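You operate a simulated robot arm through the tools that you are given. There is no shell and no other tool. Be economical: measure what you need, move in short steps, check, and stop when the job is done.

You are at the controls of a simulated robot arm. One attempt, no reset.

TASK
Switch the grey switch on the leak check off. Switch the blue switch marked board on. Fetch the small violet paper round with green tab and set it on the large green paper round with teal tab. Take the medium green bowl with green band and leave it on the base of the height gauge. Take the violet paper round with lime tab and leave it on the top of the grey drying plate. Take the blue pan with pink band and leave it on the shelf of the small table with teal legs. Put the tin that says "grease" from the top of the wooden bench with blue legs on the shelf of the small table with teal legs and the tin labelled "mould wax" on the deck of the shaker. Press the yellow button marked zero metres two times. Switch the green switch marked rim test off. Open the drawer marked wipes, take the yellow brush with green band on the top of the small table with teal legs and put it away in the inside of drawer marked wipes and shut the wipes again. Take the white sack marked bowls on the top of the steel bench with blue legs and put it away on the deck of the green trolley. Take the medium silver wad with pink band and put it on the plain paper round with white tab. Do these in any order. Set down upright: yellow brush with green band, medium silver wad with pink band.

It is judged by the outcome, as a careful person would: the job done as asked, and still so three seconds after it is handed in. It fails if anything else is knocked over, pushed out of place, dropped, spilled or broken.

THE ROBOT
A 7-joint arm with a four-finger gripper on a trunk, on a base that drives. Base frame: it is fixed to the floor where the robot stands at the start and does not move with it; the origin is under the middle of the robot, x ahead of it, y to its left, z up; the surface under the hand at the start is at about z = 0.862. Lengths are in m, angles in degrees, forces in N, time in s.
Its first joint turns from -69.0 to 172.0 degrees. Places, roughly: base of the height gauge (24x24 cm) [-1.76, 1.82, 0.88]; blue pan with pink band (20x20x6 cm) [0.9, -0.2, 0.9]; blue switch marked board [0.7, -0.2, 0.9]; deck of the green trolley [-1.6, 5.3, 0.5]; deck of the shaker (22x19 cm) [-1.46, 3.7, 0.84]; drawer marked wipes [-1.8, 2.2, 0.6]; green switch marked rim test [0.5, 0.6, 0.9]; grey switch on the leak check [0.5, 0, 0.9]; inside of drawer marked wipes [-1.7, 2.2, 0.5]; large green paper round with teal  (22x23x3 cm) [0.9, 1.3, 0.4]; medium green bowl with green band (13x13x4 cm) [-2.3, -1.2, 0.2]; medium silver wad with pink band [0.75, 4.75, 0.75]; plain paper round with white tab [0.75, 3, 0.75]; shelf of the small table with teal legs [-0.9, 1.8, 0.3]; small violet paper round with gree (15x15x3 cm) [-1.7, -1, 0.5]; tin marked mould wax, tin marked spare tabs, yello [1, 0.5, 0.75]; top of the grey drying plate (24x24 cm) [-2.34, -1.06, 0.88]; violet paper round with lime tab [0, -1, 0.75]; white sack marked bowls [1, 2.75, 0.75]; yellow brush with green band (10x5x6 cm) [-0.8, 1.5, 0.8]; yellow button marked zero metres [1.1, 1.1, 1]. Payload 3.67 kg.
The tool frame sits at the grasp point between the pads (the TCP): z along the fingers, y along the line on which they close. The tips reach 0.028 m beyond it. Largest opening 0.112 m; the body of the gripper starts 0.073 m behind the TCP.
Orientation is that of the tool frame in the base frame, as a unit quaternion [x, y, z, w]. With the fingers straight down and closing along the base's y, the tool's x points along the base's -x, its y along +y and its z along -z.

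THE INTERFACE
- The arm moves only by the tool arm_command. Its arguments are lists of equal length, an entry for each row: "offset": the shift along the tool's x, y, z in units of 40 mm (1.0 is 40 mm), a list of three; "turn": the turn, a rotation vector about the tool's x, y, z in units of 6 degrees (1.0 is 6 degrees), a list of three. In form: {"offset": [[dx, dy, dz], ...], "turn": [[rx, ry, rz], ...]}. A call has 1 to 12 rows; each row shifts and turns the commanded pose from where the row before left it, along the tool's axes as they then stand. "grip" is the opening in per cent of the stroke, from 0 (shut) to 100 (fully open), set as the call begins (left out, the last holds). A call with a number of a shift or a turn outside -1 to 1 is refused whole. Each row takes 0.2 s and may step no farther than 0.05 m and 8.6 degrees from the row before; otherwise, or with a gripper value out of range, the whole call is refused. Where a pose cannot be reached the arm comes as near as it can. A force on the tool above 40 N (or 10 N above the force at the start of the call, whichever is more), or a blocked arm, ends the call early, and 0.2 s more pass. The fingers move at their own pace and stop on an object; they squeeze with about 33 N. The grip force told is the motor's: it shows also when the fingers shut on nothing. Time passes only in rows, and 0.2 s behind the last, so rows that do not move let the fingers close. The reply holds the time, the measured pose of the TCP, the force on the tool along the base axes, the opening and the grip force, in the units named above and with some noise, with the torque about the TCP (base axes, N m) and any sound that the robot's microphone picked up.
- Cameras (640 x 400 px; columns grow to the right, rows downward): "scene" is now at [0.1218, -0.0281, 1.4969]; the picture's right is [-0.34, -0.94, -0.00], its down [-0.73, 0.27, -0.63] and it looks along [0.59, -0.21, -0.78] (base axes); focal length 214 px, centre (320, 200). "wrist" rides on the gripper at [0.06, -0.018, -0.104] in the tool frame; the picture's right is [0.29, 0.96, 0.00], its down [-0.80, 0.24, -0.55] and it looks along [-0.53, 0.16, 0.83] (tool axes); focal length 234 px, centre (320, 200). There is no depth. A picture from a camera that has moved, and an enlarged one, comes with that camera's place and axes in the base frame and with its lens.
- get_image(camera): a new picture of that camera. It takes no simulated time.
- lift_body(by): slides the trunk up (or, below 0, down) by that many m; the arm and the scene camera ride with it, the base frame stays. It gives what a move gives, with no picture.
- roll_base(legs): drives the robot by 1 to 6 legs, each [ahead, turn to the left] in m and degrees, along the robot's own axes; the way and the turn of a leg run together, so that a leg with both is an arc; at most 1.5 m and 180 degrees a leg. The arm and the cameras ride along, it lands a little off, and it stops where it bumps. It gives what a move gives.
- head_to(pan, tilt): turns the head with the scene camera to pan (to the left, within 86 degrees either way) and tilt (down, from -29 to 69), counted from straight ahead of the robot. It gives what a move gives.
- enlarge(camera, box): a new picture of the part [left, top, right, bottom] of that camera's present view, enlarged. It takes no simulated time.
- hand_in(): hands the job in; it is judged then, once.

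Work in short steps. Places have to be worked out from the pictures, the camera data and where the tool is seen: move nearer, look again, correct. Check each grasp and each placing, and mend what went wrong. You have 567 turns and 360 pictures in all, those below and enlarged ones among them. Open the gripper and draw the arm clear of the work before you hand the job in, unless the task says otherwise; then end with one line.

The tools are called after "Emit:" as name(argument=value, ...) on one line, values as JSON. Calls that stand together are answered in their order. arm_command: Moves the arm, as the interface text tells. Its arguments: {"type":"object","properties":{"offset":{"type":"array"},"turn":{"type":"array"},"grip":{"type":"number"}},"required":["offset","turn"]} The other tools are called the same way: lift_body (by) slides the trunk up or down; roll_base (legs) drives the base; head_to (pan, tilt) turns the head that bears the scene camera; get_image (camera) takes a picture; enlarge (camera, box) takes an enlarged picture of a part of a camera's view; hand_in () hands the job in.

At the start:

```text
clock: 0.0
position: [0.6354, 0.0294, 1.1687]
tool_rot: [-0.001, 1.0, 0.0, 0.0]
contact_force: [0.8, 1.3, -0.5]
ft_torque: [0.02, 0.0, 0.04]
gripper_width: 0.1121
finger_force: 0.1
trunk travel left (down, up): [-0.65, 0.19]
robot x, y, heading: [-0.0017, 0.0043, -0.0]
head pan, tilt: [-19.9, 51.2]
```

scene: 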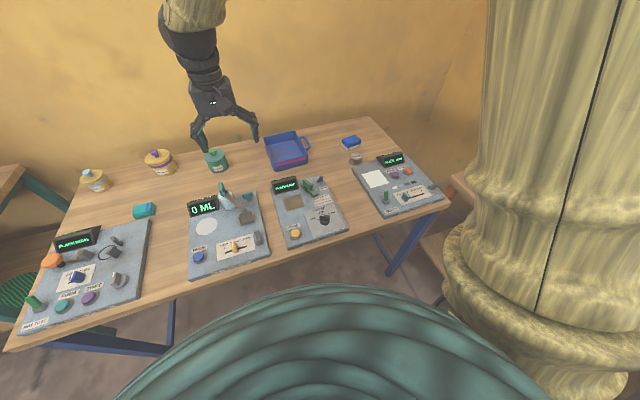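
wrist: 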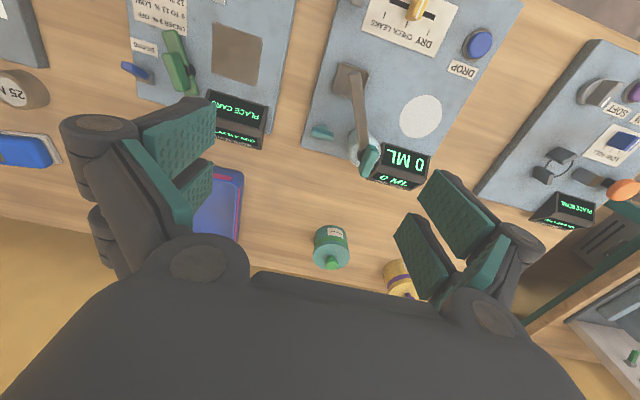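

I'll look closely at the bench in front first, to find the switches and read labels.

Emit:
enlarge(camera="scene", box=[0, 140, 240, 340])

Emit:
enlarge(camera="scene", box=[180, 110, 460, 285])

```text
2.00 times, centred on (120, 240) of scene
camera zoom: at [0.1218, -0.0281, 1.4969], right [-0.34, -0.94, 0.0], down [-0.73, 0.27, -0.63], along [0.59, -0.21, -0.78], focal length 429 px, centre (720, 120)
```

zoom: 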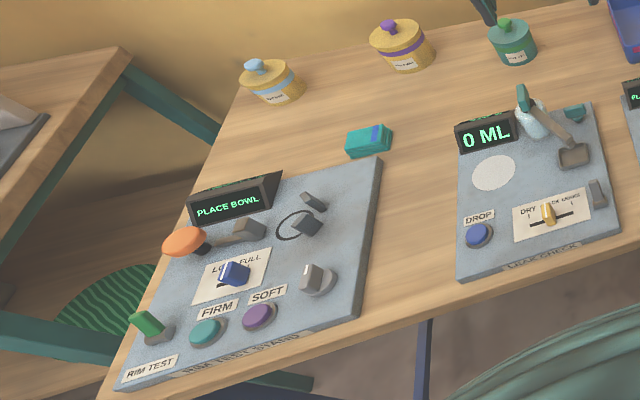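

```text
2.29 times, centred on (320, 198) of scene
camera zoom: at [0.1218, -0.0281, 1.4969], right [-0.34, -0.94, 0.0], down [-0.73, 0.27, -0.63], along [0.59, -0.21, -0.78], focal length 490 px, centre (320, 206)
```

zoom: 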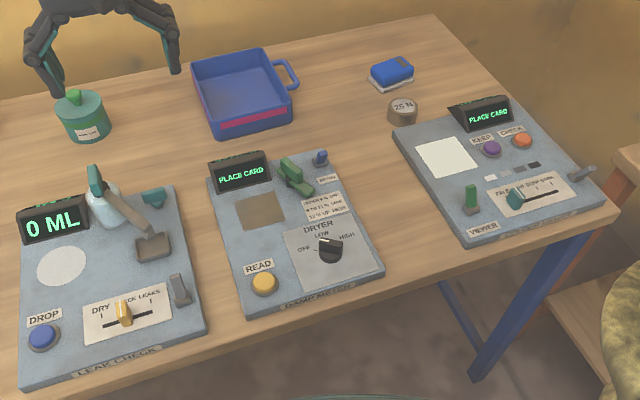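

Zooming tighter on the three switches.

Emit:
enlarge(camera="scene", box=[230, 215, 278, 260])

Emit:
enlarge(camera="scene", box=[290, 165, 350, 205])

Emit:
enlarge(camera="scene", box=[10, 280, 74, 340])

```text
8.89 times, centred on (254, 238) of scene
camera zoom: at [0.1218, -0.0281, 1.4969], right [-0.34, -0.94, 0.0], down [-0.73, 0.27, -0.63], along [0.59, -0.21, -0.78], focal length 1906 px, centre (907, -133)
```

zoom: 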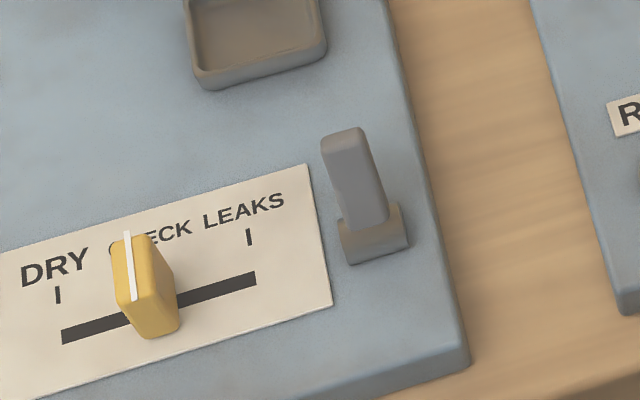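

```text
10.00 times, centred on (320, 185) of scene
camera zoom: at [0.1218, -0.0281, 1.4969], right [-0.34, -0.94, 0.0], down [-0.73, 0.27, -0.63], along [0.59, -0.21, -0.78], focal length 2145 px, centre (320, 350)
```

zoom: 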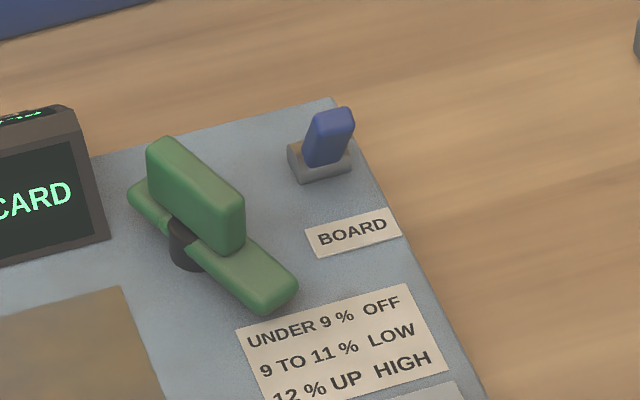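

```text
6.67 times, centred on (42, 310) of scene
camera zoom: at [0.1218, -0.0281, 1.4969], right [-0.34, -0.94, 0.0], down [-0.73, 0.27, -0.63], along [0.59, -0.21, -0.78], focal length 1430 px, centre (2173, -533)
```

zoom: 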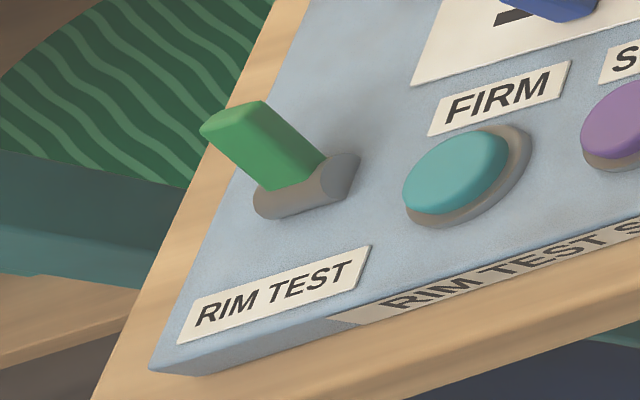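

Switch levers: grey and green lean away (on), blue leans toward me (off). Next I'll read the tins and get a wider look at the room.

Emit:
enlarge(camera="scene", box=[70, 135, 240, 225])

Emit:
head_to(pan=50, tilt=25)

Emit:
get_image(camera="scene")

Emit:
head_to(pan=-70, tilt=25)

Emit:
get_image(camera="scene")

```text
3.76 times, centred on (155, 180) of scene
camera zoom: at [0.1218, -0.0281, 1.4969], right [-0.34, -0.94, 0.0], down [-0.73, 0.27, -0.63], along [0.59, -0.21, -0.78], focal length 807 px, centre (941, 275)
```

zoom: 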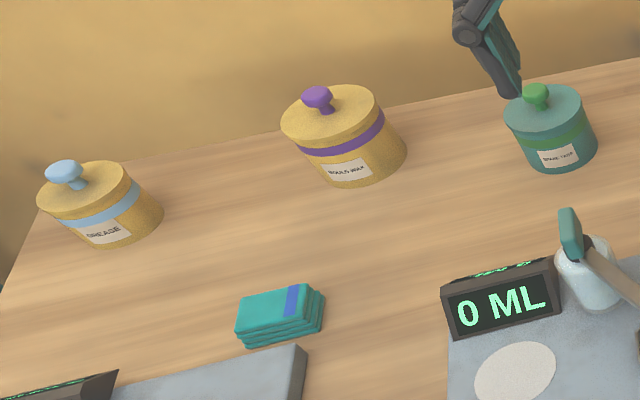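

```text
clock: 1.4
position: [0.635, 0.0315, 1.1698]
tool_rot: [0.0, 1.0, 0.0, 0.001]
contact_force: [-0.1, 0.2, 0.0]
ft_torque: [-0.05, 0.02, -0.01]
gripper_width: 0.1124
finger_force: 0.1
trunk travel left (down, up): [-0.65, 0.19]
robot x, y, heading: [-0.0025, -0.0036, 0.0]
head pan, tilt: [50.0, 25.0]
```

```text
351 pictures are left
camera scene: at [0.1097, 0.0683, 1.536], right [0.77, -0.64, 0.0], down [-0.27, -0.32, -0.91], along [0.58, 0.69, -0.42], focal length 214 px, centre (320, 200)
```

scene: 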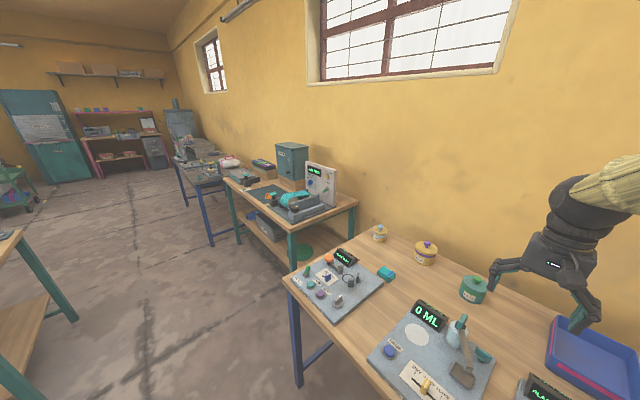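

```text
clock: 3.4
position: [0.6347, 0.0308, 1.1682]
tool_rot: [0.0, 1.0, 0.0, 0.0]
contact_force: [-0.6, 0.2, 0.0]
ft_torque: [0.02, 0.0, 0.0]
gripper_width: 0.112
finger_force: 0.1
trunk travel left (down, up): [-0.65, 0.19]
robot x, y, heading: [-0.0011, -0.0004, 0.0]
head pan, tilt: [-70.0, 25.0]
```

```text
350 pictures are left
camera scene: at [0.082, -0.0888, 1.536], right [-0.94, -0.34, 0.0], down [-0.14, 0.4, -0.91], along [0.31, -0.85, -0.42], focal length 214 px, centre (320, 200)
```

scene: 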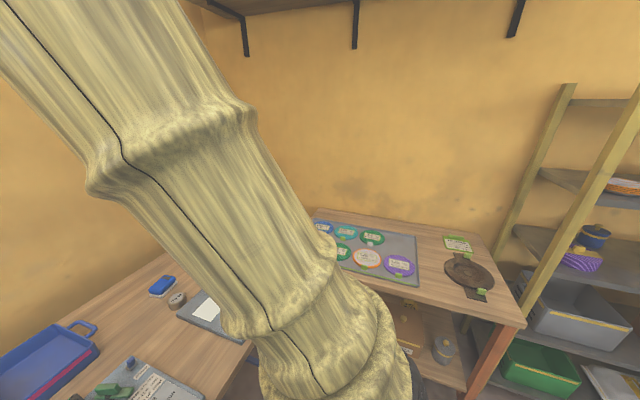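

Labels read. Now the grey switch: I bring the hand over it, turning it 90° so a finger can hook behind the lever, and point the head back at it.

Emit:
arm_command(offset=[[0.84, 0.08, 0], [0.84, 0.08, 0], [0.84, 0.08, 0], [0.84, 0.08, 0], [0, 0, 0], [0, 0, 0], [0, 0, 0], [0, 0, 0], [0, 0, 0], [0, 0, 0], [0, 0, 0], [0, 0, 0]], turn=[[0, 0, 0], [0, 0, 0], [0, 0, 0], [0, 0, 0], [0, 0, 1], [0, 0, 1], [0, 0, 1], [0, 0, 1], [0, 0, 1], [0, 0, 1], [0, 0, 1], [0, 0, 1]], grip=50)

Emit:
arm_command(offset=[[0, 0, 0], [0, 0, 0], [0, 0, 0], [0, 0, 0], [0, 0, 0], [0, 0, 0], [0, 0, 0], [0, 0, 0.9], [0, 0, 0.9], [0, 0, 0.9]], turn=[[0, 0, 1], [0, 0, 1], [0, 0, 1], [0, 0, 1], [0, 0, 1], [0, 0, 1], [0, 0, 1], [0, 0, 0], [0, 0, 0], [0, 0, 0]])

Emit:
head_to(pan=0, tilt=52)

Emit:
get_image(camera="scene")

Emit:
get_image(camera="wrist")

```text
clock: 6.0
position: [0.5011, 0.0447, 1.1685]
tool_rot: [0.407, 0.913, 0.0, -0.001]
contact_force: [0.6, 0.5, 0.5]
ft_torque: [0.05, 0.01, -0.01]
gripper_width: 0.0562
finger_force: 0.0
trunk travel left (down, up): [-0.65, 0.19]
robot x, y, heading: [0.0014, 0.001, 0.2]
head pan, tilt: [-70.0, 25.0]
```

```text
clock: 8.2
position: [0.501, 0.0448, 1.0603]
tool_rot: [0.708, 0.706, 0.0, -0.002]
contact_force: [1.5, 0.2, -0.1]
ft_torque: [-0.07, 0.04, -0.01]
gripper_width: 0.0562
finger_force: 0.0
trunk travel left (down, up): [-0.65, 0.19]
robot x, y, heading: [0.0003, 0.0024, -0.0]
head pan, tilt: [-70.0, 25.0]
```

```text
clock: 9.6
position: [0.5003, 0.0438, 1.0608]
tool_rot: [0.707, 0.707, -0.001, 0.0]
contact_force: [1.2, -0.2, 0.3]
ft_torque: [-0.02, -0.02, -0.05]
gripper_width: 0.056
finger_force: 0.1
trunk travel left (down, up): [-0.65, 0.19]
robot x, y, heading: [0.0029, 0.0031, -0.1]
head pan, tilt: [0.0, 52.0]
```

```text
349 pictures are left
camera scene: at [0.1278, -0.022, 1.5033], right [-0.25, -0.97, 0.0], down [-0.7, 0.18, -0.69], along [0.67, -0.17, -0.73], focal length 214 px, centre (320, 200)
```

scene: 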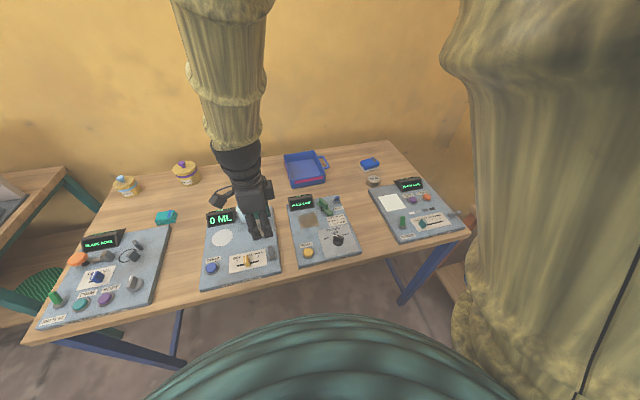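

```text
348 pictures are left
camera wrist: at [0.4823, 0.1052, 1.1651], right [0.96, 0.29, 0.0], down [0.24, -0.8, 0.55], along [0.16, -0.53, -0.83], focal length 234 px, centre (320, 200)
```

wrist: 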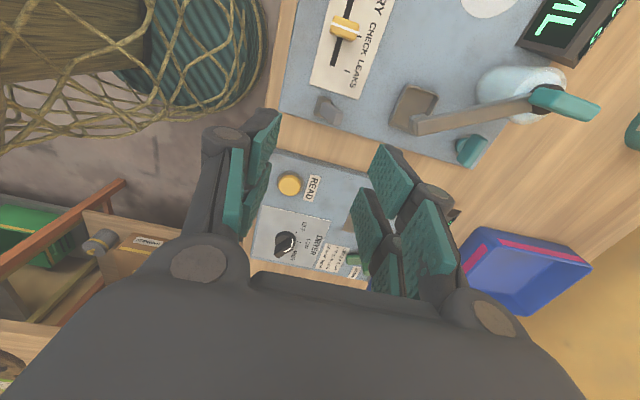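

The lever shows at top of the wrist view; I zoom on it.

Emit:
enlarge(camera="wrist", box=[290, 60, 450, 160])

Emit:
enlarge(camera="scene", box=[200, 190, 300, 290])

```text
4.00 times, centred on (370, 110) of wrist
camera zoom: at [0.4823, 0.1052, 1.1651], right [0.96, 0.29, 0.0], down [0.24, -0.8, 0.55], along [0.16, -0.53, -0.83], focal length 937 px, centre (120, 560)
```

zoom: 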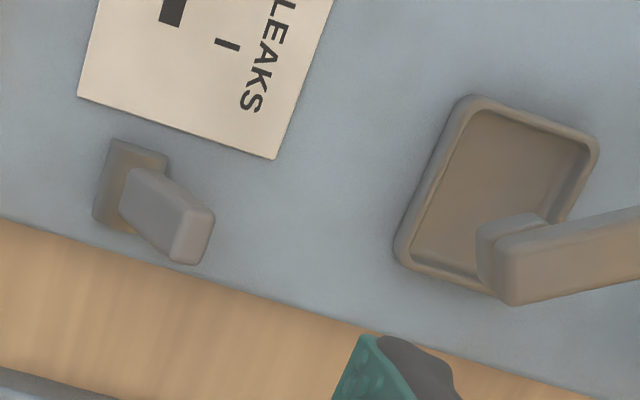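

```text
4.00 times, centred on (250, 240) of scene
camera zoom: at [0.1278, -0.022, 1.5033], right [-0.25, -0.97, 0.0], down [-0.7, 0.18, -0.69], along [0.67, -0.17, -0.73], focal length 858 px, centre (600, 40)
```

zoom: 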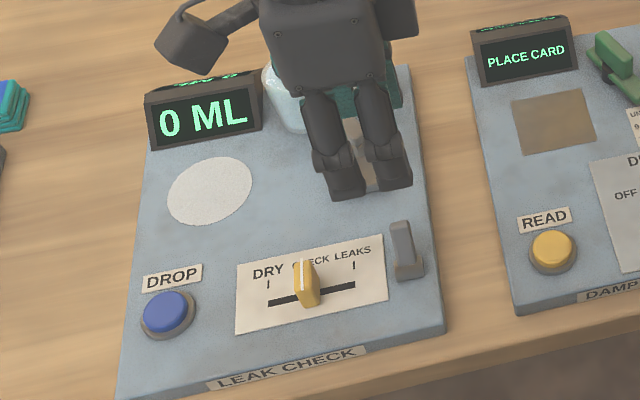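

Lever base at about (0.503, 0.048), tip at about (0.518, 0.048, 0.915). Straddle it and lower, staying above the plate.

Emit:
arm_command(offset=[[0.07, 0.1, 0.85], [0, 0, 0.85], [0, 0, 0.85], [0, 0, 0.8]], turn=[[0, 0, 0], [0, 0, 0], [0, 0, 0], [0, 0, 0]])

Emit:
enlarge(camera="scene", box=[210, 200, 290, 280])

```text
clock: 10.8
position: [0.526, 0.0513, 0.9713]
tool_rot: [0.727, 0.684, 0.053, -0.034]
contact_force: [-0.7, 0.2, 0.1]
ft_torque: [0.01, 0.0, 0.0]
gripper_width: 0.056
finger_force: 0.1
trunk travel left (down, up): [-0.65, 0.19]
robot x, y, heading: [-0.0, 0.0002, 0.1]
head pan, tilt: [0.0, 52.0]
stopped in row 4: the arm was blocked; the commanded pose is now the measured one
```

```text
5.00 times, centred on (250, 240) of scene
camera zoom: at [0.1243, -0.0022, 1.496], right [0.0, -1.0, 0.0], down [-0.79, 0.0, -0.62], along [0.62, 0.0, -0.79], focal length 1072 px, centre (670, 0)
```

zoom: 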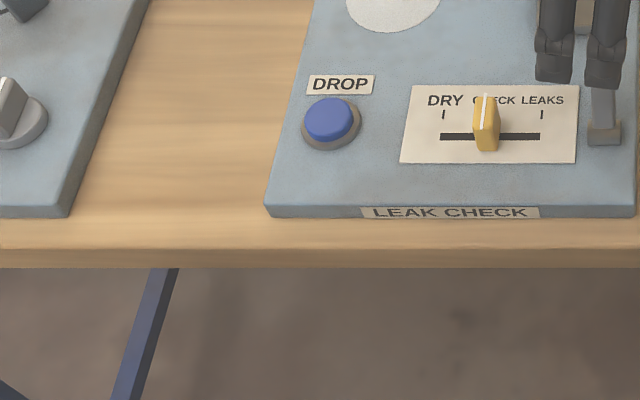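

The arm ran to a joint limit (no contact). I'll back up, re-level, and lower the trunk so the posture is better.

Emit:
arm_command(offset=[[0, -0.1, -0.9], [-0.05, -0.3, -0.9], [-0.05, 0, -0.6]], turn=[[0.13, -0.58, -0.29], [0.13, -0.58, -0.29], [0, 0, 0]])

Emit:
lift_body(by=-0.1)

```text
clock: 11.6
position: [0.5007, 0.0458, 1.0461]
tool_rot: [0.713, 0.699, -0.005, -0.064]
contact_force: [-0.3, 0.5, 0.5]
ft_torque: [0.01, -0.02, 0.04]
gripper_width: 0.0557
finger_force: 0.1
trunk travel left (down, up): [-0.65, 0.19]
robot x, y, heading: [0.0011, 0.0006, -0.1]
head pan, tilt: [0.0, 52.0]
```

```text
clock: 12.9
position: [0.502, 0.0441, 0.9458]
tool_rot: [0.713, 0.698, -0.003, -0.063]
contact_force: [0.0, -0.6, 0.3]
ft_torque: [-0.01, 0.0, 0.01]
gripper_width: 0.0558
finger_force: 0.0
trunk travel left (down, up): [-0.55, 0.29]
robot x, y, heading: [-0.0028, 0.0006, 0.1]
head pan, tilt: [0.0, 52.0]
```

Re-level the hand (tilt about 7° left).

Emit:
arm_command(offset=[[0, 0, 0], [0, 0, 0]], turn=[[-0.45, -0.4, -0.1], [-0.44, -0.41, -0.1]])

Emit:
enlarge(camera="scene", box=[210, 200, 290, 280])

```text
clock: 13.8
position: [0.4967, 0.0459, 0.9355]
tool_rot: [0.708, 0.706, -0.007, -0.022]
contact_force: [0.3, -0.3, 0.6]
ft_torque: [0.0, 0.01, 0.0]
gripper_width: 0.056
finger_force: 0.0
trunk travel left (down, up): [-0.55, 0.29]
robot x, y, heading: [0.0011, 0.003, -0.1]
head pan, tilt: [0.0, 52.0]
stopped in row 2: the arm was blocked; the commanded pose is now the measured one
```

```text
5.00 times, centred on (250, 240) of scene
camera zoom: at [0.1262, -0.0069, 1.3967], right [-0.06, -1.0, 0.0], down [-0.78, 0.05, -0.62], along [0.62, -0.04, -0.78], focal length 1072 px, centre (670, 0)
```

zoom: 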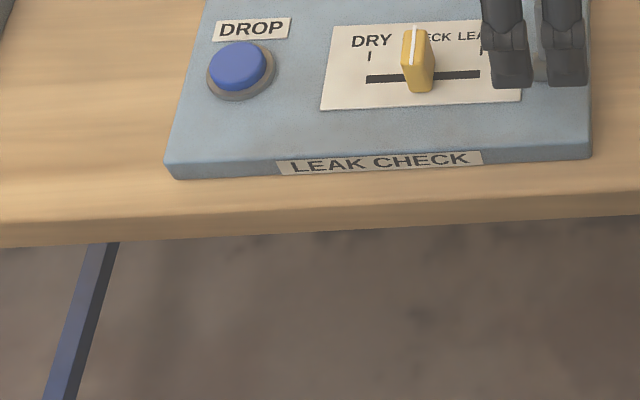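

The reach here is too short for the wrist. I'll raise and back the base off 15 cm for a better posture.

Emit:
lift_body(by=0.1)

Emit:
roll_base(legs=[[-0.15, 0]])

Emit:
arm_command(offset=[[0, 0.9, 0], [0, 0.9, 0], [0, 0.9, 0], [0, 0.9, 0]], turn=[[-0.15, -0.2, 0], [-0.15, -0.17, 0], [0, 0, 0], [0, 0, 0]])

Emit:
get_image(camera="scene")

```text
clock: 15.1
position: [0.4957, 0.0465, 1.036]
tool_rot: [0.708, 0.706, -0.005, -0.022]
contact_force: [-0.9, 0.3, 0.1]
ft_torque: [0.04, -0.02, 0.0]
gripper_width: 0.0561
finger_force: 0.0
trunk travel left (down, up): [-0.65, 0.19]
robot x, y, heading: [0.001, -0.0002, 0.1]
head pan, tilt: [0.0, 52.0]
```

```text
clock: 16.4
position: [0.344, 0.0456, 1.0371]
tool_rot: [0.708, 0.706, -0.004, -0.021]
contact_force: [0.1, -1.0, -0.1]
ft_torque: [-0.04, -0.02, -0.01]
gripper_width: 0.0556
finger_force: 0.0
trunk travel left (down, up): [-0.65, 0.19]
robot x, y, heading: [-0.1508, 0.0001, 0.1]
head pan, tilt: [0.0, 52.0]
```

```text
clock: 17.6
position: [0.5061, 0.0319, 1.0794]
tool_rot: [0.725, 0.686, 0.042, -0.031]
contact_force: [-0.4, 0.0, 0.2]
ft_torque: [-0.01, -0.03, 0.01]
gripper_width: 0.056
finger_force: 0.0
trunk travel left (down, up): [-0.65, 0.19]
robot x, y, heading: [-0.1511, -0.0001, -0.4]
head pan, tilt: [0.0, 52.0]
stopped in row 4: the arm was blocked; the commanded pose is now the measured one
```

```text
343 pictures are left
camera scene: at [-0.0268, -0.0024, 1.496], right [0.0, -1.0, 0.0], down [-0.79, 0.0, -0.62], along [0.62, 0.0, -0.79], focal length 214 px, centre (320, 200)
```

scene: 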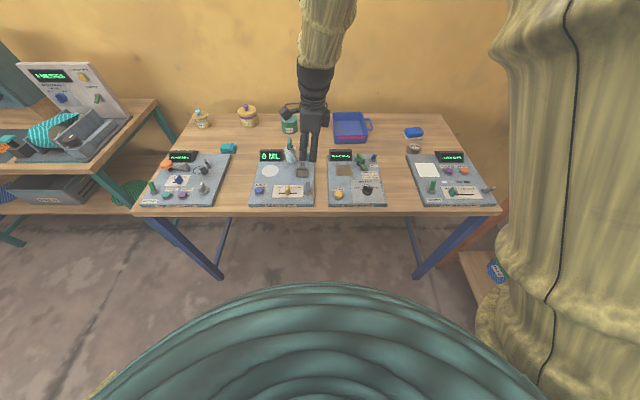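

The wrist dislikes this turned pose. I'll turn back to the original orientation and push with closed fingers instead (there are 5 cm between lever and scoop).

Emit:
arm_command(offset=[[0, 0, -0.5], [0, 0, -0.5], [0, 0, 0], [0, 0, 0], [0, 0, 0], [0, 0, 0], [0, 0, 0], [0, 0, 0]], turn=[[0.056, -0.042, -0.97], [0.056, -0.042, -0.97], [0.056, -0.042, -0.97], [0.056, -0.042, -0.97], [0.056, -0.042, -0.97], [0.056, -0.042, -0.97], [0.056, -0.042, -0.97], [0.056, -0.042, -0.97]], grip=0)

Emit:
arm_command(offset=[[0, 0, 0], [0, 0, 0], [0, 0, 0], [0, 0, 0], [0, 0, 0], [0, 0, 0], [0, 0, 0], [0, 0, 0]], turn=[[0.056, -0.042, -0.97], [0.056, -0.042, -0.97], [0.056, -0.042, -0.97], [0.056, -0.042, -0.97], [0.056, -0.042, -0.97], [0.056, -0.042, -0.97], [0.056, -0.042, -0.97], [0.056, -0.042, -0.97]])

Emit:
get_image(camera="wrist")

```text
clock: 19.4
position: [0.5049, 0.029, 1.1162]
tool_rot: [0.393, 0.919, 0.021, -0.017]
contact_force: [-0.2, -0.2, 0.5]
ft_torque: [-0.01, -0.01, 0.02]
gripper_width: 0.0002
finger_force: 32.9
trunk travel left (down, up): [-0.65, 0.19]
robot x, y, heading: [-0.1507, -0.0032, -0.0]
head pan, tilt: [0.0, 52.0]
```

```text
clock: 21.2
position: [0.5047, 0.028, 1.1163]
tool_rot: [-0.004, 1.0, -0.004, -0.001]
contact_force: [0.0, -0.2, 0.3]
ft_torque: [-0.01, 0.02, 0.02]
gripper_width: 0.0
finger_force: 33.0
trunk travel left (down, up): [-0.65, 0.19]
robot x, y, heading: [-0.1508, -0.002, -0.1]
head pan, tilt: [0.0, 52.0]
```

```text
342 pictures are left
camera wrist: at [0.4453, 0.0128, 1.2208], right [-0.29, 0.96, -0.01], down [0.8, 0.25, 0.55], along [0.53, 0.16, -0.83], focal length 234 px, centre (320, 200)
```

wrist: 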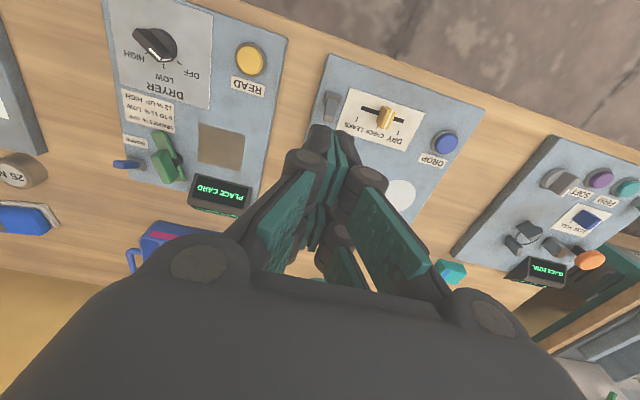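

Fingers shut and level. Move behind the lever (x≈0.55, y≈0.048) and go down to 1.0 for a check.

Emit:
arm_command(offset=[[-0.55, 0.25, 0], [-0.55, 0.25, 0], [0, 0, 0.9], [0, 0, 0.9], [0, 0, 0.9]], turn=[[0, 0, 0], [0, 0, 0], [0, 0, 0], [0, 0, 0], [0, 0, 0]])

Emit:
enlarge(camera="scene", box=[240, 130, 340, 210])

Emit:
get_image(camera="wrist")

```text
clock: 22.4
position: [0.5509, 0.049, 1.0072]
tool_rot: [-0.002, 1.0, -0.003, -0.001]
contact_force: [-0.5, 0.0, 0.0]
ft_torque: [0.01, 0.0, 0.0]
gripper_width: 0.0
finger_force: 32.8
trunk travel left (down, up): [-0.65, 0.19]
robot x, y, heading: [-0.1497, 0.0003, -0.2]
head pan, tilt: [0.0, 52.0]
```

```text
5.00 times, centred on (290, 170) of scene
camera zoom: at [-0.0244, -0.0019, 1.4958], right [0.0, -1.0, 0.0], down [-0.79, 0.0, -0.61], along [0.61, 0.0, -0.79], focal length 1072 px, centre (470, 350)
```

zoom: 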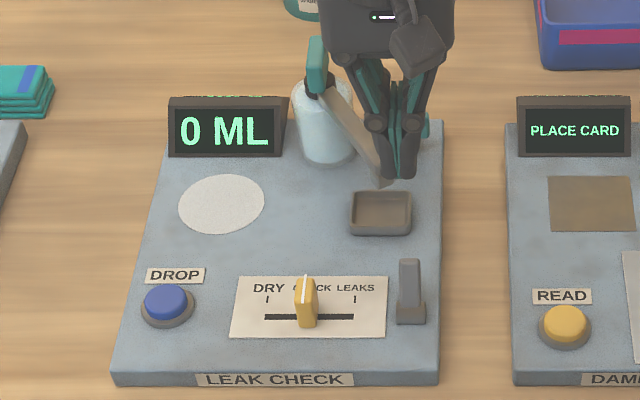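

```text
340 pictures are left
camera wrist: at [0.4908, 0.0328, 1.1118], right [-0.29, 0.96, -0.01], down [0.8, 0.25, 0.55], along [0.53, 0.16, -0.83], focal length 234 px, centre (320, 200)
```

wrist: 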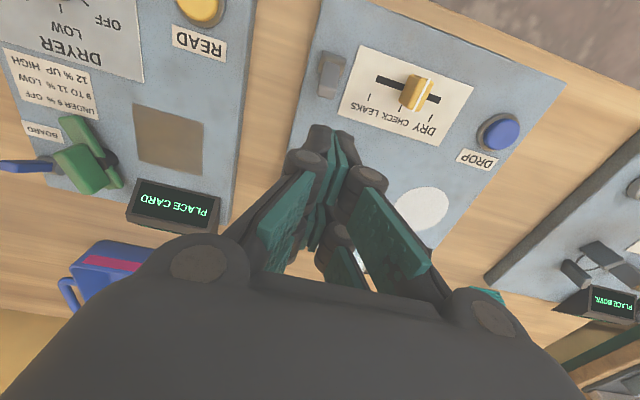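

Scoop edge near x≈0.556, lever centre y≈0.043. Shift to x 0.540, y 0.040 and go down beside the lever.

Emit:
arm_command(offset=[[0.27, -0.22, 0], [0, 0, 0.7], [0, 0, 0.7], [0, 0, 0.6]], turn=[[0, 0, 0], [0, 0, 0], [0, 0, 0], [0, 0, 0]])

Emit:
enlarge(camera="scene", box=[270, 150, 330, 210])

```text
clock: 23.5
position: [0.538, 0.0398, 0.9333]
tool_rot: [-0.002, 1.0, -0.003, 0.0]
contact_force: [-5.6, -1.6, 12.1]
ft_torque: [0.01, 0.42, -0.01]
gripper_width: 0.0059
finger_force: 32.4
trunk travel left (down, up): [-0.65, 0.19]
robot x, y, heading: [-0.1547, 0.0007, -0.0]
head pan, tilt: [0.0, 52.0]
stopped in row 4: the force on the tool passed its limit at 61 N (the readings are from after the stop); the commanded pose is now the measured one
```

```text
6.67 times, centred on (300, 180) of scene
camera zoom: at [-0.0266, -0.0024, 1.4962], right [0.0, -1.0, 0.0], down [-0.79, 0.0, -0.62], along [0.62, 0.0, -0.79], focal length 1430 px, centre (453, 333)
```

zoom: 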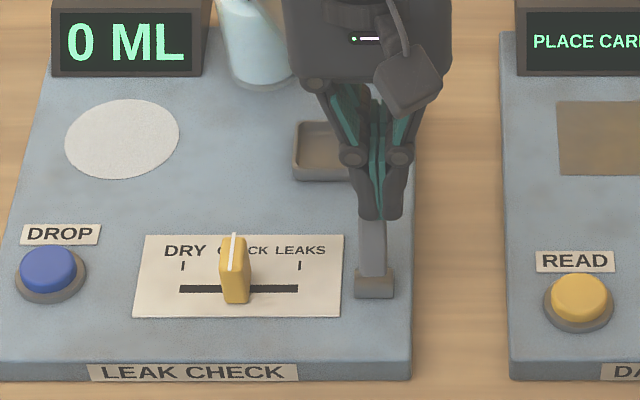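

The tips struck something. I lift 2 cm and look closely with the wrist camera.

Emit:
arm_command(offset=[[0, 0, -0.6]], turn=[[0, 0, 0]])

Emit:
enlarge(camera="wrist", box=[240, 40, 400, 140])

Emit:
enlarge(camera="scene", box=[285, 160, 317, 200])

```text
clock: 23.9
position: [0.5375, 0.0401, 0.9563]
tool_rot: [-0.002, 1.0, -0.004, 0.0]
contact_force: [0.4, 0.0, -0.8]
ft_torque: [-0.02, -0.02, 0.0]
gripper_width: 0.0
finger_force: 35.6
trunk travel left (down, up): [-0.65, 0.19]
robot x, y, heading: [-0.1501, 0.0026, -0.2]
head pan, tilt: [0.0, 52.0]
```

```text
4.00 times, centred on (320, 90) of wrist
camera zoom: at [0.4775, 0.0237, 1.0611], right [-0.29, 0.96, -0.01], down [0.8, 0.25, 0.55], along [0.53, 0.16, -0.83], focal length 937 px, centre (320, 640)
```

zoom: 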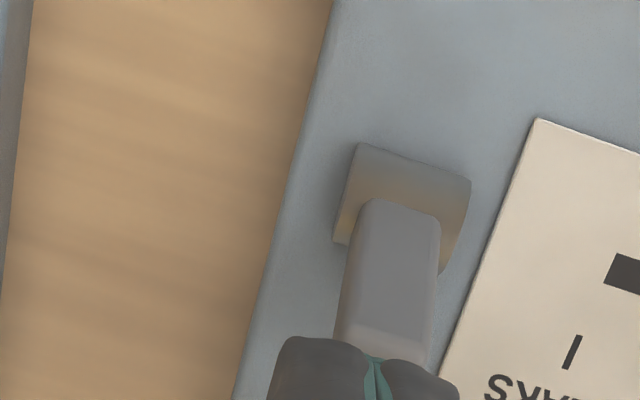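

```text
10.00 times, centred on (301, 180) of scene
camera zoom: at [-0.0274, -0.0025, 1.4959], right [0.0, -1.0, 0.0], down [-0.79, 0.0, -0.62], along [0.62, 0.0, -0.79], focal length 2145 px, centre (510, 400)
```

zoom: 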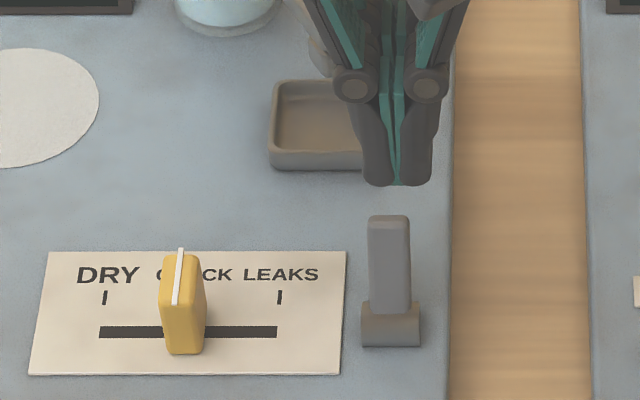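

Lever tip is at x≈0.528, so I landed on it. Shift to x≈0.556 and lower.

Emit:
arm_command(offset=[[-0.46, 0.02, 0], [0, 0, 0.4], [0, 0, 0.3]], turn=[[0, 0, 0], [0, 0, 0], [0, 0, 0]])

Emit:
enlarge(camera="scene", box=[285, 160, 317, 200])

```text
clock: 24.7
position: [0.558, 0.0398, 0.9274]
tool_rot: [0.0, 1.0, -0.003, 0.0]
contact_force: [0.2, 0.0, 0.5]
ft_torque: [-0.01, -0.08, -0.01]
gripper_width: 0.0
finger_force: 36.0
trunk travel left (down, up): [-0.65, 0.19]
robot x, y, heading: [-0.1511, -0.0025, -0.3]
head pan, tilt: [0.0, 52.0]
```

```text
10.00 times, centred on (301, 180) of scene
camera zoom: at [-0.0253, -0.0024, 1.4958], right [0.0, -1.0, 0.0], down [-0.79, 0.0, -0.62], along [0.62, 0.0, -0.79], focal length 2145 px, centre (510, 400)
```

zoom: 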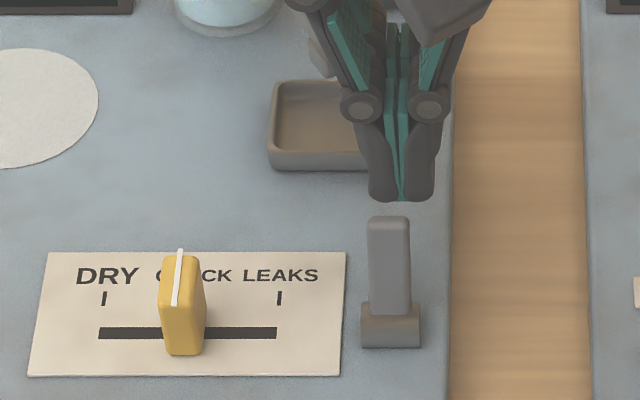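

Beside the lever, no contact. Now push toward −x about 6 cm in small rows.

Emit:
arm_command(offset=[[0.3, 0, 0], [0.3, 0, 0], [0.3, 0, 0], [0.3, 0, 0], [0.25, 0, 0]], turn=[[0, 0, 0], [0, 0, 0], [0, 0, 0], [0, 0, 0], [0, 0, 0]])

Emit:
enlarge(camera="scene", box=[285, 160, 317, 200])

```text
clock: 25.8
position: [0.5157, 0.0371, 0.9298]
tool_rot: [0.004, 1.0, 0.002, 0.005]
contact_force: [9.3, 0.1, 0.5]
ft_torque: [0.06, -0.29, -0.05]
gripper_width: 0.0
finger_force: 35.7
trunk travel left (down, up): [-0.65, 0.19]
robot x, y, heading: [-0.1506, -0.0011, -0.1]
head pan, tilt: [0.0, 52.0]
heard: click
stopped in row 5: the force on the tool passed its limit at 47 N (the readings are from after the stop); the commanded pose is now the measured one
```

```text
10.00 times, centred on (301, 180) of scene
camera zoom: at [-0.0265, -0.0025, 1.4959], right [0.0, -1.0, 0.0], down [-0.79, 0.0, -0.62], along [0.62, 0.0, -0.79], focal length 2145 px, centre (510, 400)
```

zoom: 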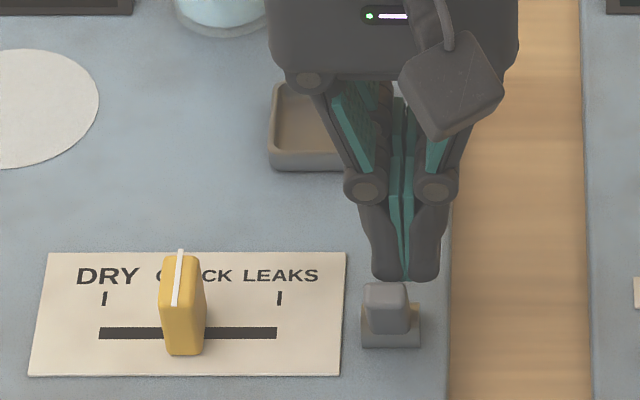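

Click heard and the lever now leans toward me: grey is off. Rise and go to the blue switch "board", from its near side.

Emit:
arm_command(offset=[[-0.2, 0, -0.3], [0, 0, -1], [0, 0, -1], [0, 0, -1], [-0.4, -0.95, 0], [-0.4, -0.95, 0], [-0.4, -0.95, 0], [-0.4, -0.95, 0], [-0.4, -0.95, 0], [-0.4, -0.95, 0], [0, -0.95, 0]], turn=[[0, 0, 0], [0, 0, 0], [0, 0, 0], [0, 0, 0], [0, 0, 0], [0, 0, 0], [0, 0, 0], [0, 0, 0], [0, 0, 0], [0, 0, 0], [0, 0, 0]])

Emit:
get_image(camera="scene")

Emit:
get_image(camera="wrist")

```text
clock: 28.2
position: [0.6168, -0.231, 1.0609]
tool_rot: [0.002, 1.0, 0.001, 0.004]
contact_force: [1.5, -1.1, 0.3]
ft_torque: [0.07, -0.02, 0.02]
gripper_width: 0.0002
finger_force: 35.7
trunk travel left (down, up): [-0.65, 0.19]
robot x, y, heading: [-0.155, -0.0027, -0.1]
head pan, tilt: [0.0, 52.0]
```

```text
334 pictures are left
camera scene: at [-0.026, -0.0043, 1.4959], right [0.0, -1.0, 0.0], down [-0.79, 0.0, -0.62], along [0.62, 0.0, -0.79], focal length 214 px, centre (320, 200)
```

scene: 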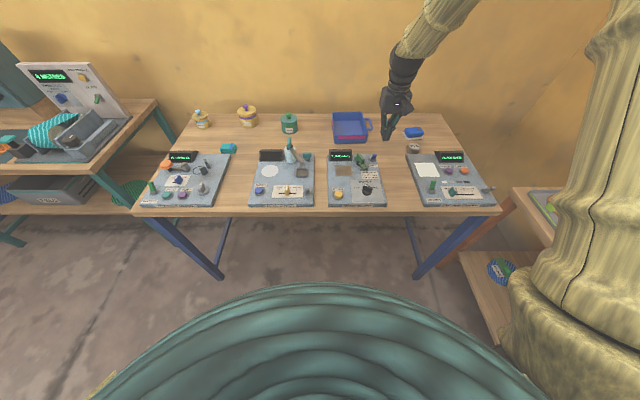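

```text
333 pictures are left
camera wrist: at [0.5556, -0.247, 1.1648], right [-0.28, 0.96, 0.0], down [0.79, 0.23, 0.56], along [0.54, 0.16, -0.83], focal length 234 px, centre (320, 200)
```

wrist: 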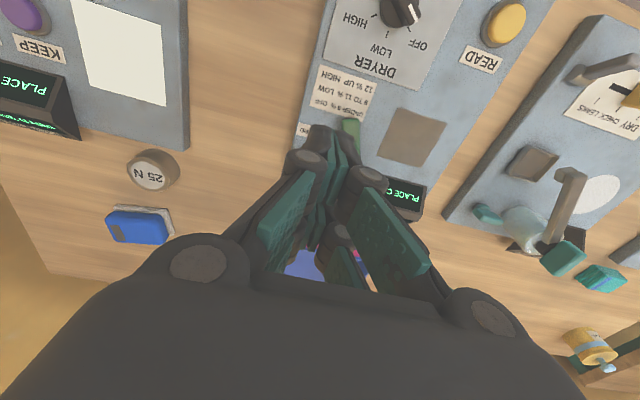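

Leak check's display went dark—switch is off. Zoom on the blue switch from the head.

Emit:
enlarge(camera="scene", box=[340, 140, 400, 180])

```text
10.00 times, centred on (370, 160) of scene
camera zoom: at [-0.026, -0.0043, 1.4959], right [0.0, -1.0, 0.0], down [-0.79, 0.0, -0.62], along [0.62, 0.0, -0.79], focal length 2145 px, centre (-180, 600)
```

zoom: 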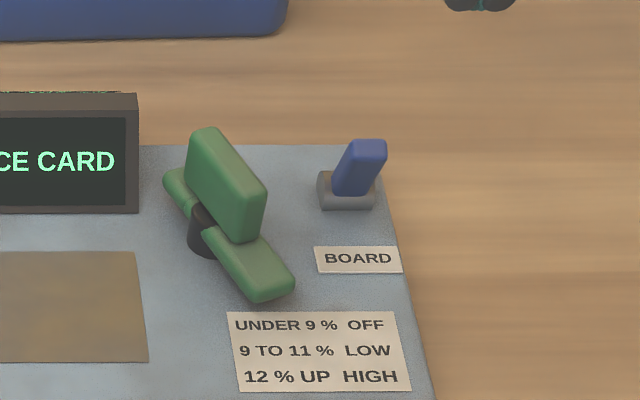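

Blue lever base ≈(0.684,-0.228), leaning toward me (off). Lower the shut fingers in front of it at x≈0.645.

Emit:
arm_command(offset=[[-0.6, 0.04, 0], [0, 0, 0.85], [0, 0, 0.85], [0, 0, 0.85], [0, 0, 0.8]], turn=[[0, 0, 0], [0, 0, 0], [0, 0, 0], [0, 0, 0], [0, 0, 0]])

Emit:
enlarge(camera="scene", box=[340, 140, 400, 180])

```text
clock: 29.4
position: [0.6445, -0.2277, 0.9254]
tool_rot: [0.003, 1.0, 0.001, 0.003]
contact_force: [-0.2, -0.5, 0.3]
ft_torque: [0.0, 0.04, 0.01]
gripper_width: 0.0
finger_force: 36.5
trunk travel left (down, up): [-0.65, 0.19]
robot x, y, heading: [-0.1504, -0.0006, -0.1]
head pan, tilt: [0.0, 52.0]
```

```text
10.00 times, centred on (370, 160) of scene
camera zoom: at [-0.0242, -0.0027, 1.4958], right [0.0, -1.0, 0.0], down [-0.79, 0.0, -0.61], along [0.61, 0.0, -0.79], focal length 2145 px, centre (-180, 600)
```

zoom: 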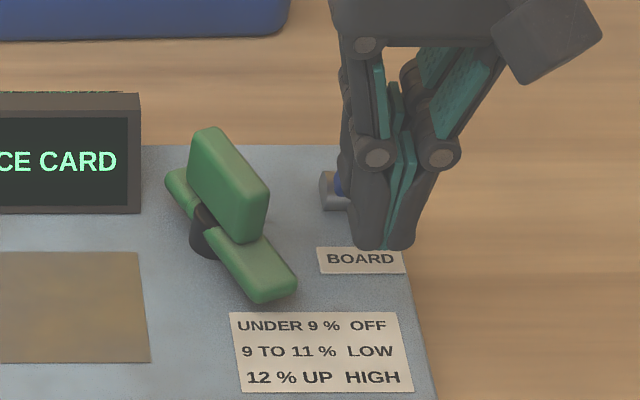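

Aligned. Push +x about 5 cm.

Emit:
arm_command(offset=[[-0.2, 0.08, 0], [-0.3, 0, 0], [-0.3, 0, 0], [-0.3, 0, 0], [-0.25, 0, 0]], turn=[[0, 0, 0], [0, 0, 0], [0, 0, 0], [0, 0, 0], [0, 0, 0]])

Emit:
enlarge(camera="scene", box=[340, 140, 400, 180])

```text
clock: 30.5
position: [0.6791, -0.2245, 0.928]
tool_rot: [0.004, 1.0, 0.001, -0.003]
contact_force: [-18.6, 1.6, 16.1]
ft_torque: [0.17, 0.04, -0.12]
gripper_width: 0.0059
finger_force: 35.8
trunk travel left (down, up): [-0.65, 0.19]
robot x, y, heading: [-0.1499, 0.0005, -0.3]
head pan, tilt: [0.0, 52.0]
heard: click
stopped in row 5: the force on the tool passed its limit at 51 N (the readings are from after the stop); the commanded pose is now the measured one
```

```text
10.00 times, centred on (370, 160) of scene
camera zoom: at [-0.0294, -0.0019, 1.4967], right [0.0, -1.0, 0.0], down [-0.79, 0.0, -0.62], along [0.62, 0.0, -0.79], focal length 2145 px, centre (-180, 600)
```

zoom: 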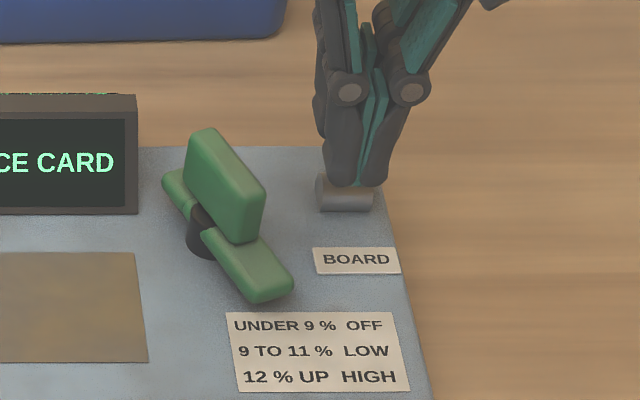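

Click. Back off and up to verify, then carry on toward the green rim test switch.

Emit:
arm_command(offset=[[0.4, 0, 0], [0, 0, -1], [0, 0, -1], [0, 0, -1], [0, 0, -1], [0.1, 1, 0], [0.1, 1, 0], [0.1, 1, 0], [0.1, 1, 0], [0.1, 1, 0], [0.1, 1, 0]], turn=[[0, 0, 0], [0, 0, 0], [0, 0, 0], [0, 0, 0], [0, 0, 0], [0, 0, 0], [0, 0, 0], [0, 0, 0], [0, 0, 0], [0, 0, 0], [0, 0, 0]])

Emit:
enlarge(camera="scene", box=[340, 140, 400, 180])

Emit:
arm_command(offset=[[0.1, 1, 0], [0.1, 1, 0], [0.1, 1, 0], [0.1, 1, 0], [0.1, 1, 0], [0.1, 1, 0], [0.1, 1, 0], [0.1, 1, 0], [0.1, 1, 0], [0.1, 1, 0], [0.1, 1, 0]], turn=[[0, 0, 0], [0, 0, 0], [0, 0, 0], [0, 0, 0], [0, 0, 0], [0, 0, 0], [0, 0, 0], [0, 0, 0], [0, 0, 0], [0, 0, 0], [0, 0, 0]])

Emit:
head_to(pan=40, tilt=45)

Emit:
get_image(camera="scene")

```text
clock: 32.9
position: [0.6468, 0.0163, 1.0847]
tool_rot: [0.003, 1.0, 0.0, -0.004]
contact_force: [-1.1, -0.3, 0.4]
ft_torque: [-0.03, -0.01, -0.02]
gripper_width: 0.0002
finger_force: 35.6
trunk travel left (down, up): [-0.65, 0.19]
robot x, y, heading: [-0.151, 0.0014, -0.2]
head pan, tilt: [0.0, 52.0]
```

```text
10.00 times, centred on (370, 160) of scene
camera zoom: at [-0.0259, -0.0005, 1.4959], right [0.0, -1.0, 0.0], down [-0.79, 0.0, -0.62], along [0.62, 0.0, -0.79], focal length 2145 px, centre (-180, 600)
```

zoom: 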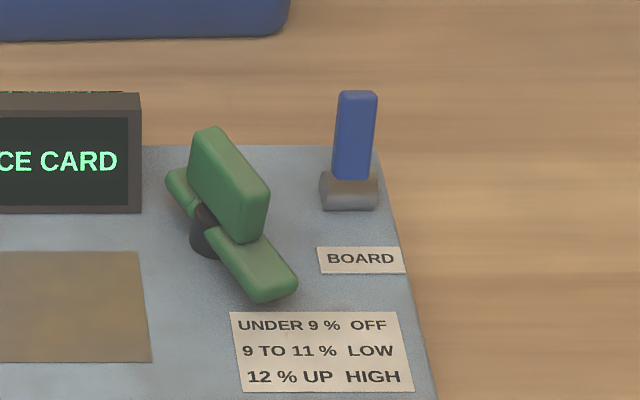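

```text
clock: 35.3
position: [0.6067, 0.4367, 1.0841]
tool_rot: [0.005, 1.0, 0.0, -0.004]
contact_force: [0.4, 0.2, 0.0]
ft_torque: [0.01, 0.02, 0.02]
gripper_width: 0.0
finger_force: 35.8
out of reach, approached as far as the arm can: row 11
trunk travel left (down, up): [-0.65, 0.19]
robot x, y, heading: [-0.1494, 0.0018, -0.0]
head pan, tilt: [0.0, 52.0]
```

```text
clock: 36.3
position: [0.6065, 0.4357, 1.0853]
tool_rot: [0.003, 1.0, 0.0, -0.004]
contact_force: [-0.1, -0.7, 0.8]
ft_torque: [-0.03, 0.01, 0.02]
gripper_width: 0.0001
finger_force: 35.6
trunk travel left (down, up): [-0.65, 0.19]
robot x, y, heading: [-0.1527, 0.0013, -0.3]
head pan, tilt: [40.0, 45.0]
```

```text
328 pictures are left
camera scene: at [-0.0384, 0.05, 1.5054], right [0.64, -0.77, 0.0], down [-0.54, -0.45, -0.71], along [0.54, 0.45, -0.71], focal length 214 px, centre (320, 200)
```

scene: 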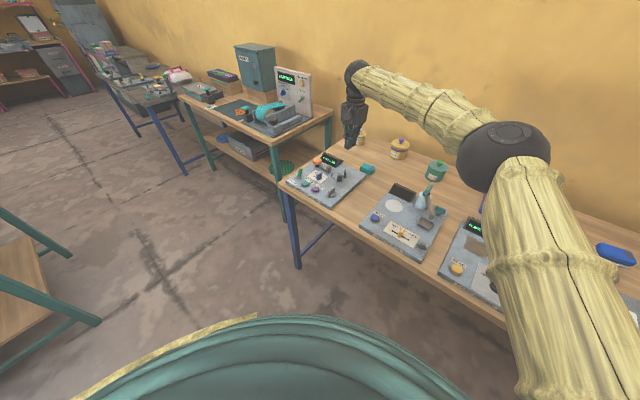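

Blue is on. The green switch is beyond reach from here, so I pull the hand in and move the base left by ~0.5 m.

Emit:
arm_command(offset=[[0.6, -0.9, -0.5], [0.6, -0.9, -0.5], [0.6, -0.9, 0], [0.6, -0.9, 0], [0.6, -0.9, 0], [0.6, -0.9, 0], [0.6, -0.9, 0], [0.6, -0.9, 0]], turn=[[0, 0, 0], [0, 0, 0], [0, 0, 0], [0, 0, 0], [0, 0, 0], [0, 0, 0], [0, 0, 0], [0, 0, 0]])

Emit:
roll_base(legs=[[0, 90], [0.5, 0], [0, -90]])

Emit:
get_image(camera="scene")

```text
clock: 38.1
position: [0.4107, 0.1475, 1.129]
tool_rot: [0.003, 1.0, 0.002, -0.003]
contact_force: [0.0, 0.2, -0.4]
ft_torque: [0.04, -0.08, 0.01]
gripper_width: 0.0
finger_force: 35.9
trunk travel left (down, up): [-0.65, 0.19]
robot x, y, heading: [-0.1513, -0.0014, -0.3]
head pan, tilt: [40.0, 45.0]
```

```text
clock: 48.7
position: [0.4099, 0.6555, 1.1264]
tool_rot: [0.0, 1.0, 0.001, -0.003]
contact_force: [0.6, -0.7, 0.5]
ft_torque: [0.01, -0.02, 0.01]
gripper_width: 0.0003
finger_force: 35.0
trunk travel left (down, up): [-0.65, 0.19]
robot x, y, heading: [-0.1532, 0.5006, 0.3]
head pan, tilt: [40.0, 45.0]
```

```text
327 pictures are left
camera scene: at [-0.0396, 0.5527, 1.5055], right [0.65, -0.76, 0.0], down [-0.54, -0.46, -0.71], along [0.54, 0.46, -0.71], focal length 214 px, centre (320, 200)
```

scene: 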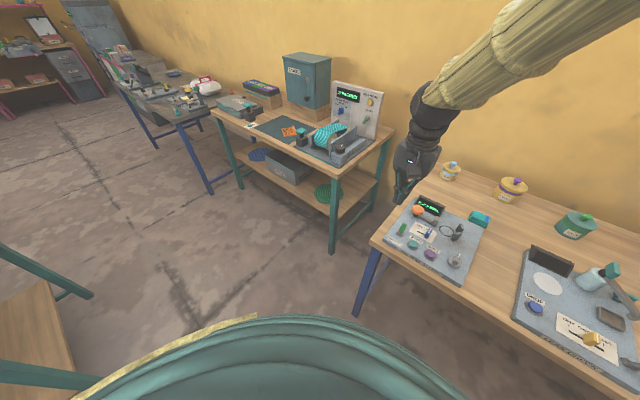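

Now zoom on the rim test stand for the green lever.

Emit:
enlarge(camera="scene", box=[380, 195, 460, 255])

```text
6.67 times, centred on (420, 225) of scene
camera zoom: at [-0.0396, 0.5527, 1.5055], right [0.65, -0.76, 0.0], down [-0.54, -0.46, -0.71], along [0.54, 0.46, -0.71], focal length 1430 px, centre (-347, 33)
```

zoom: 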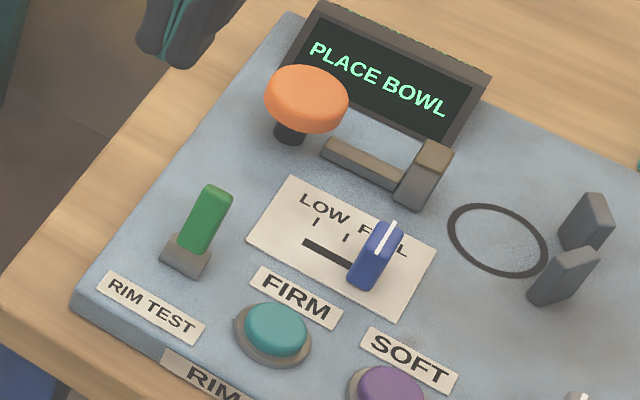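

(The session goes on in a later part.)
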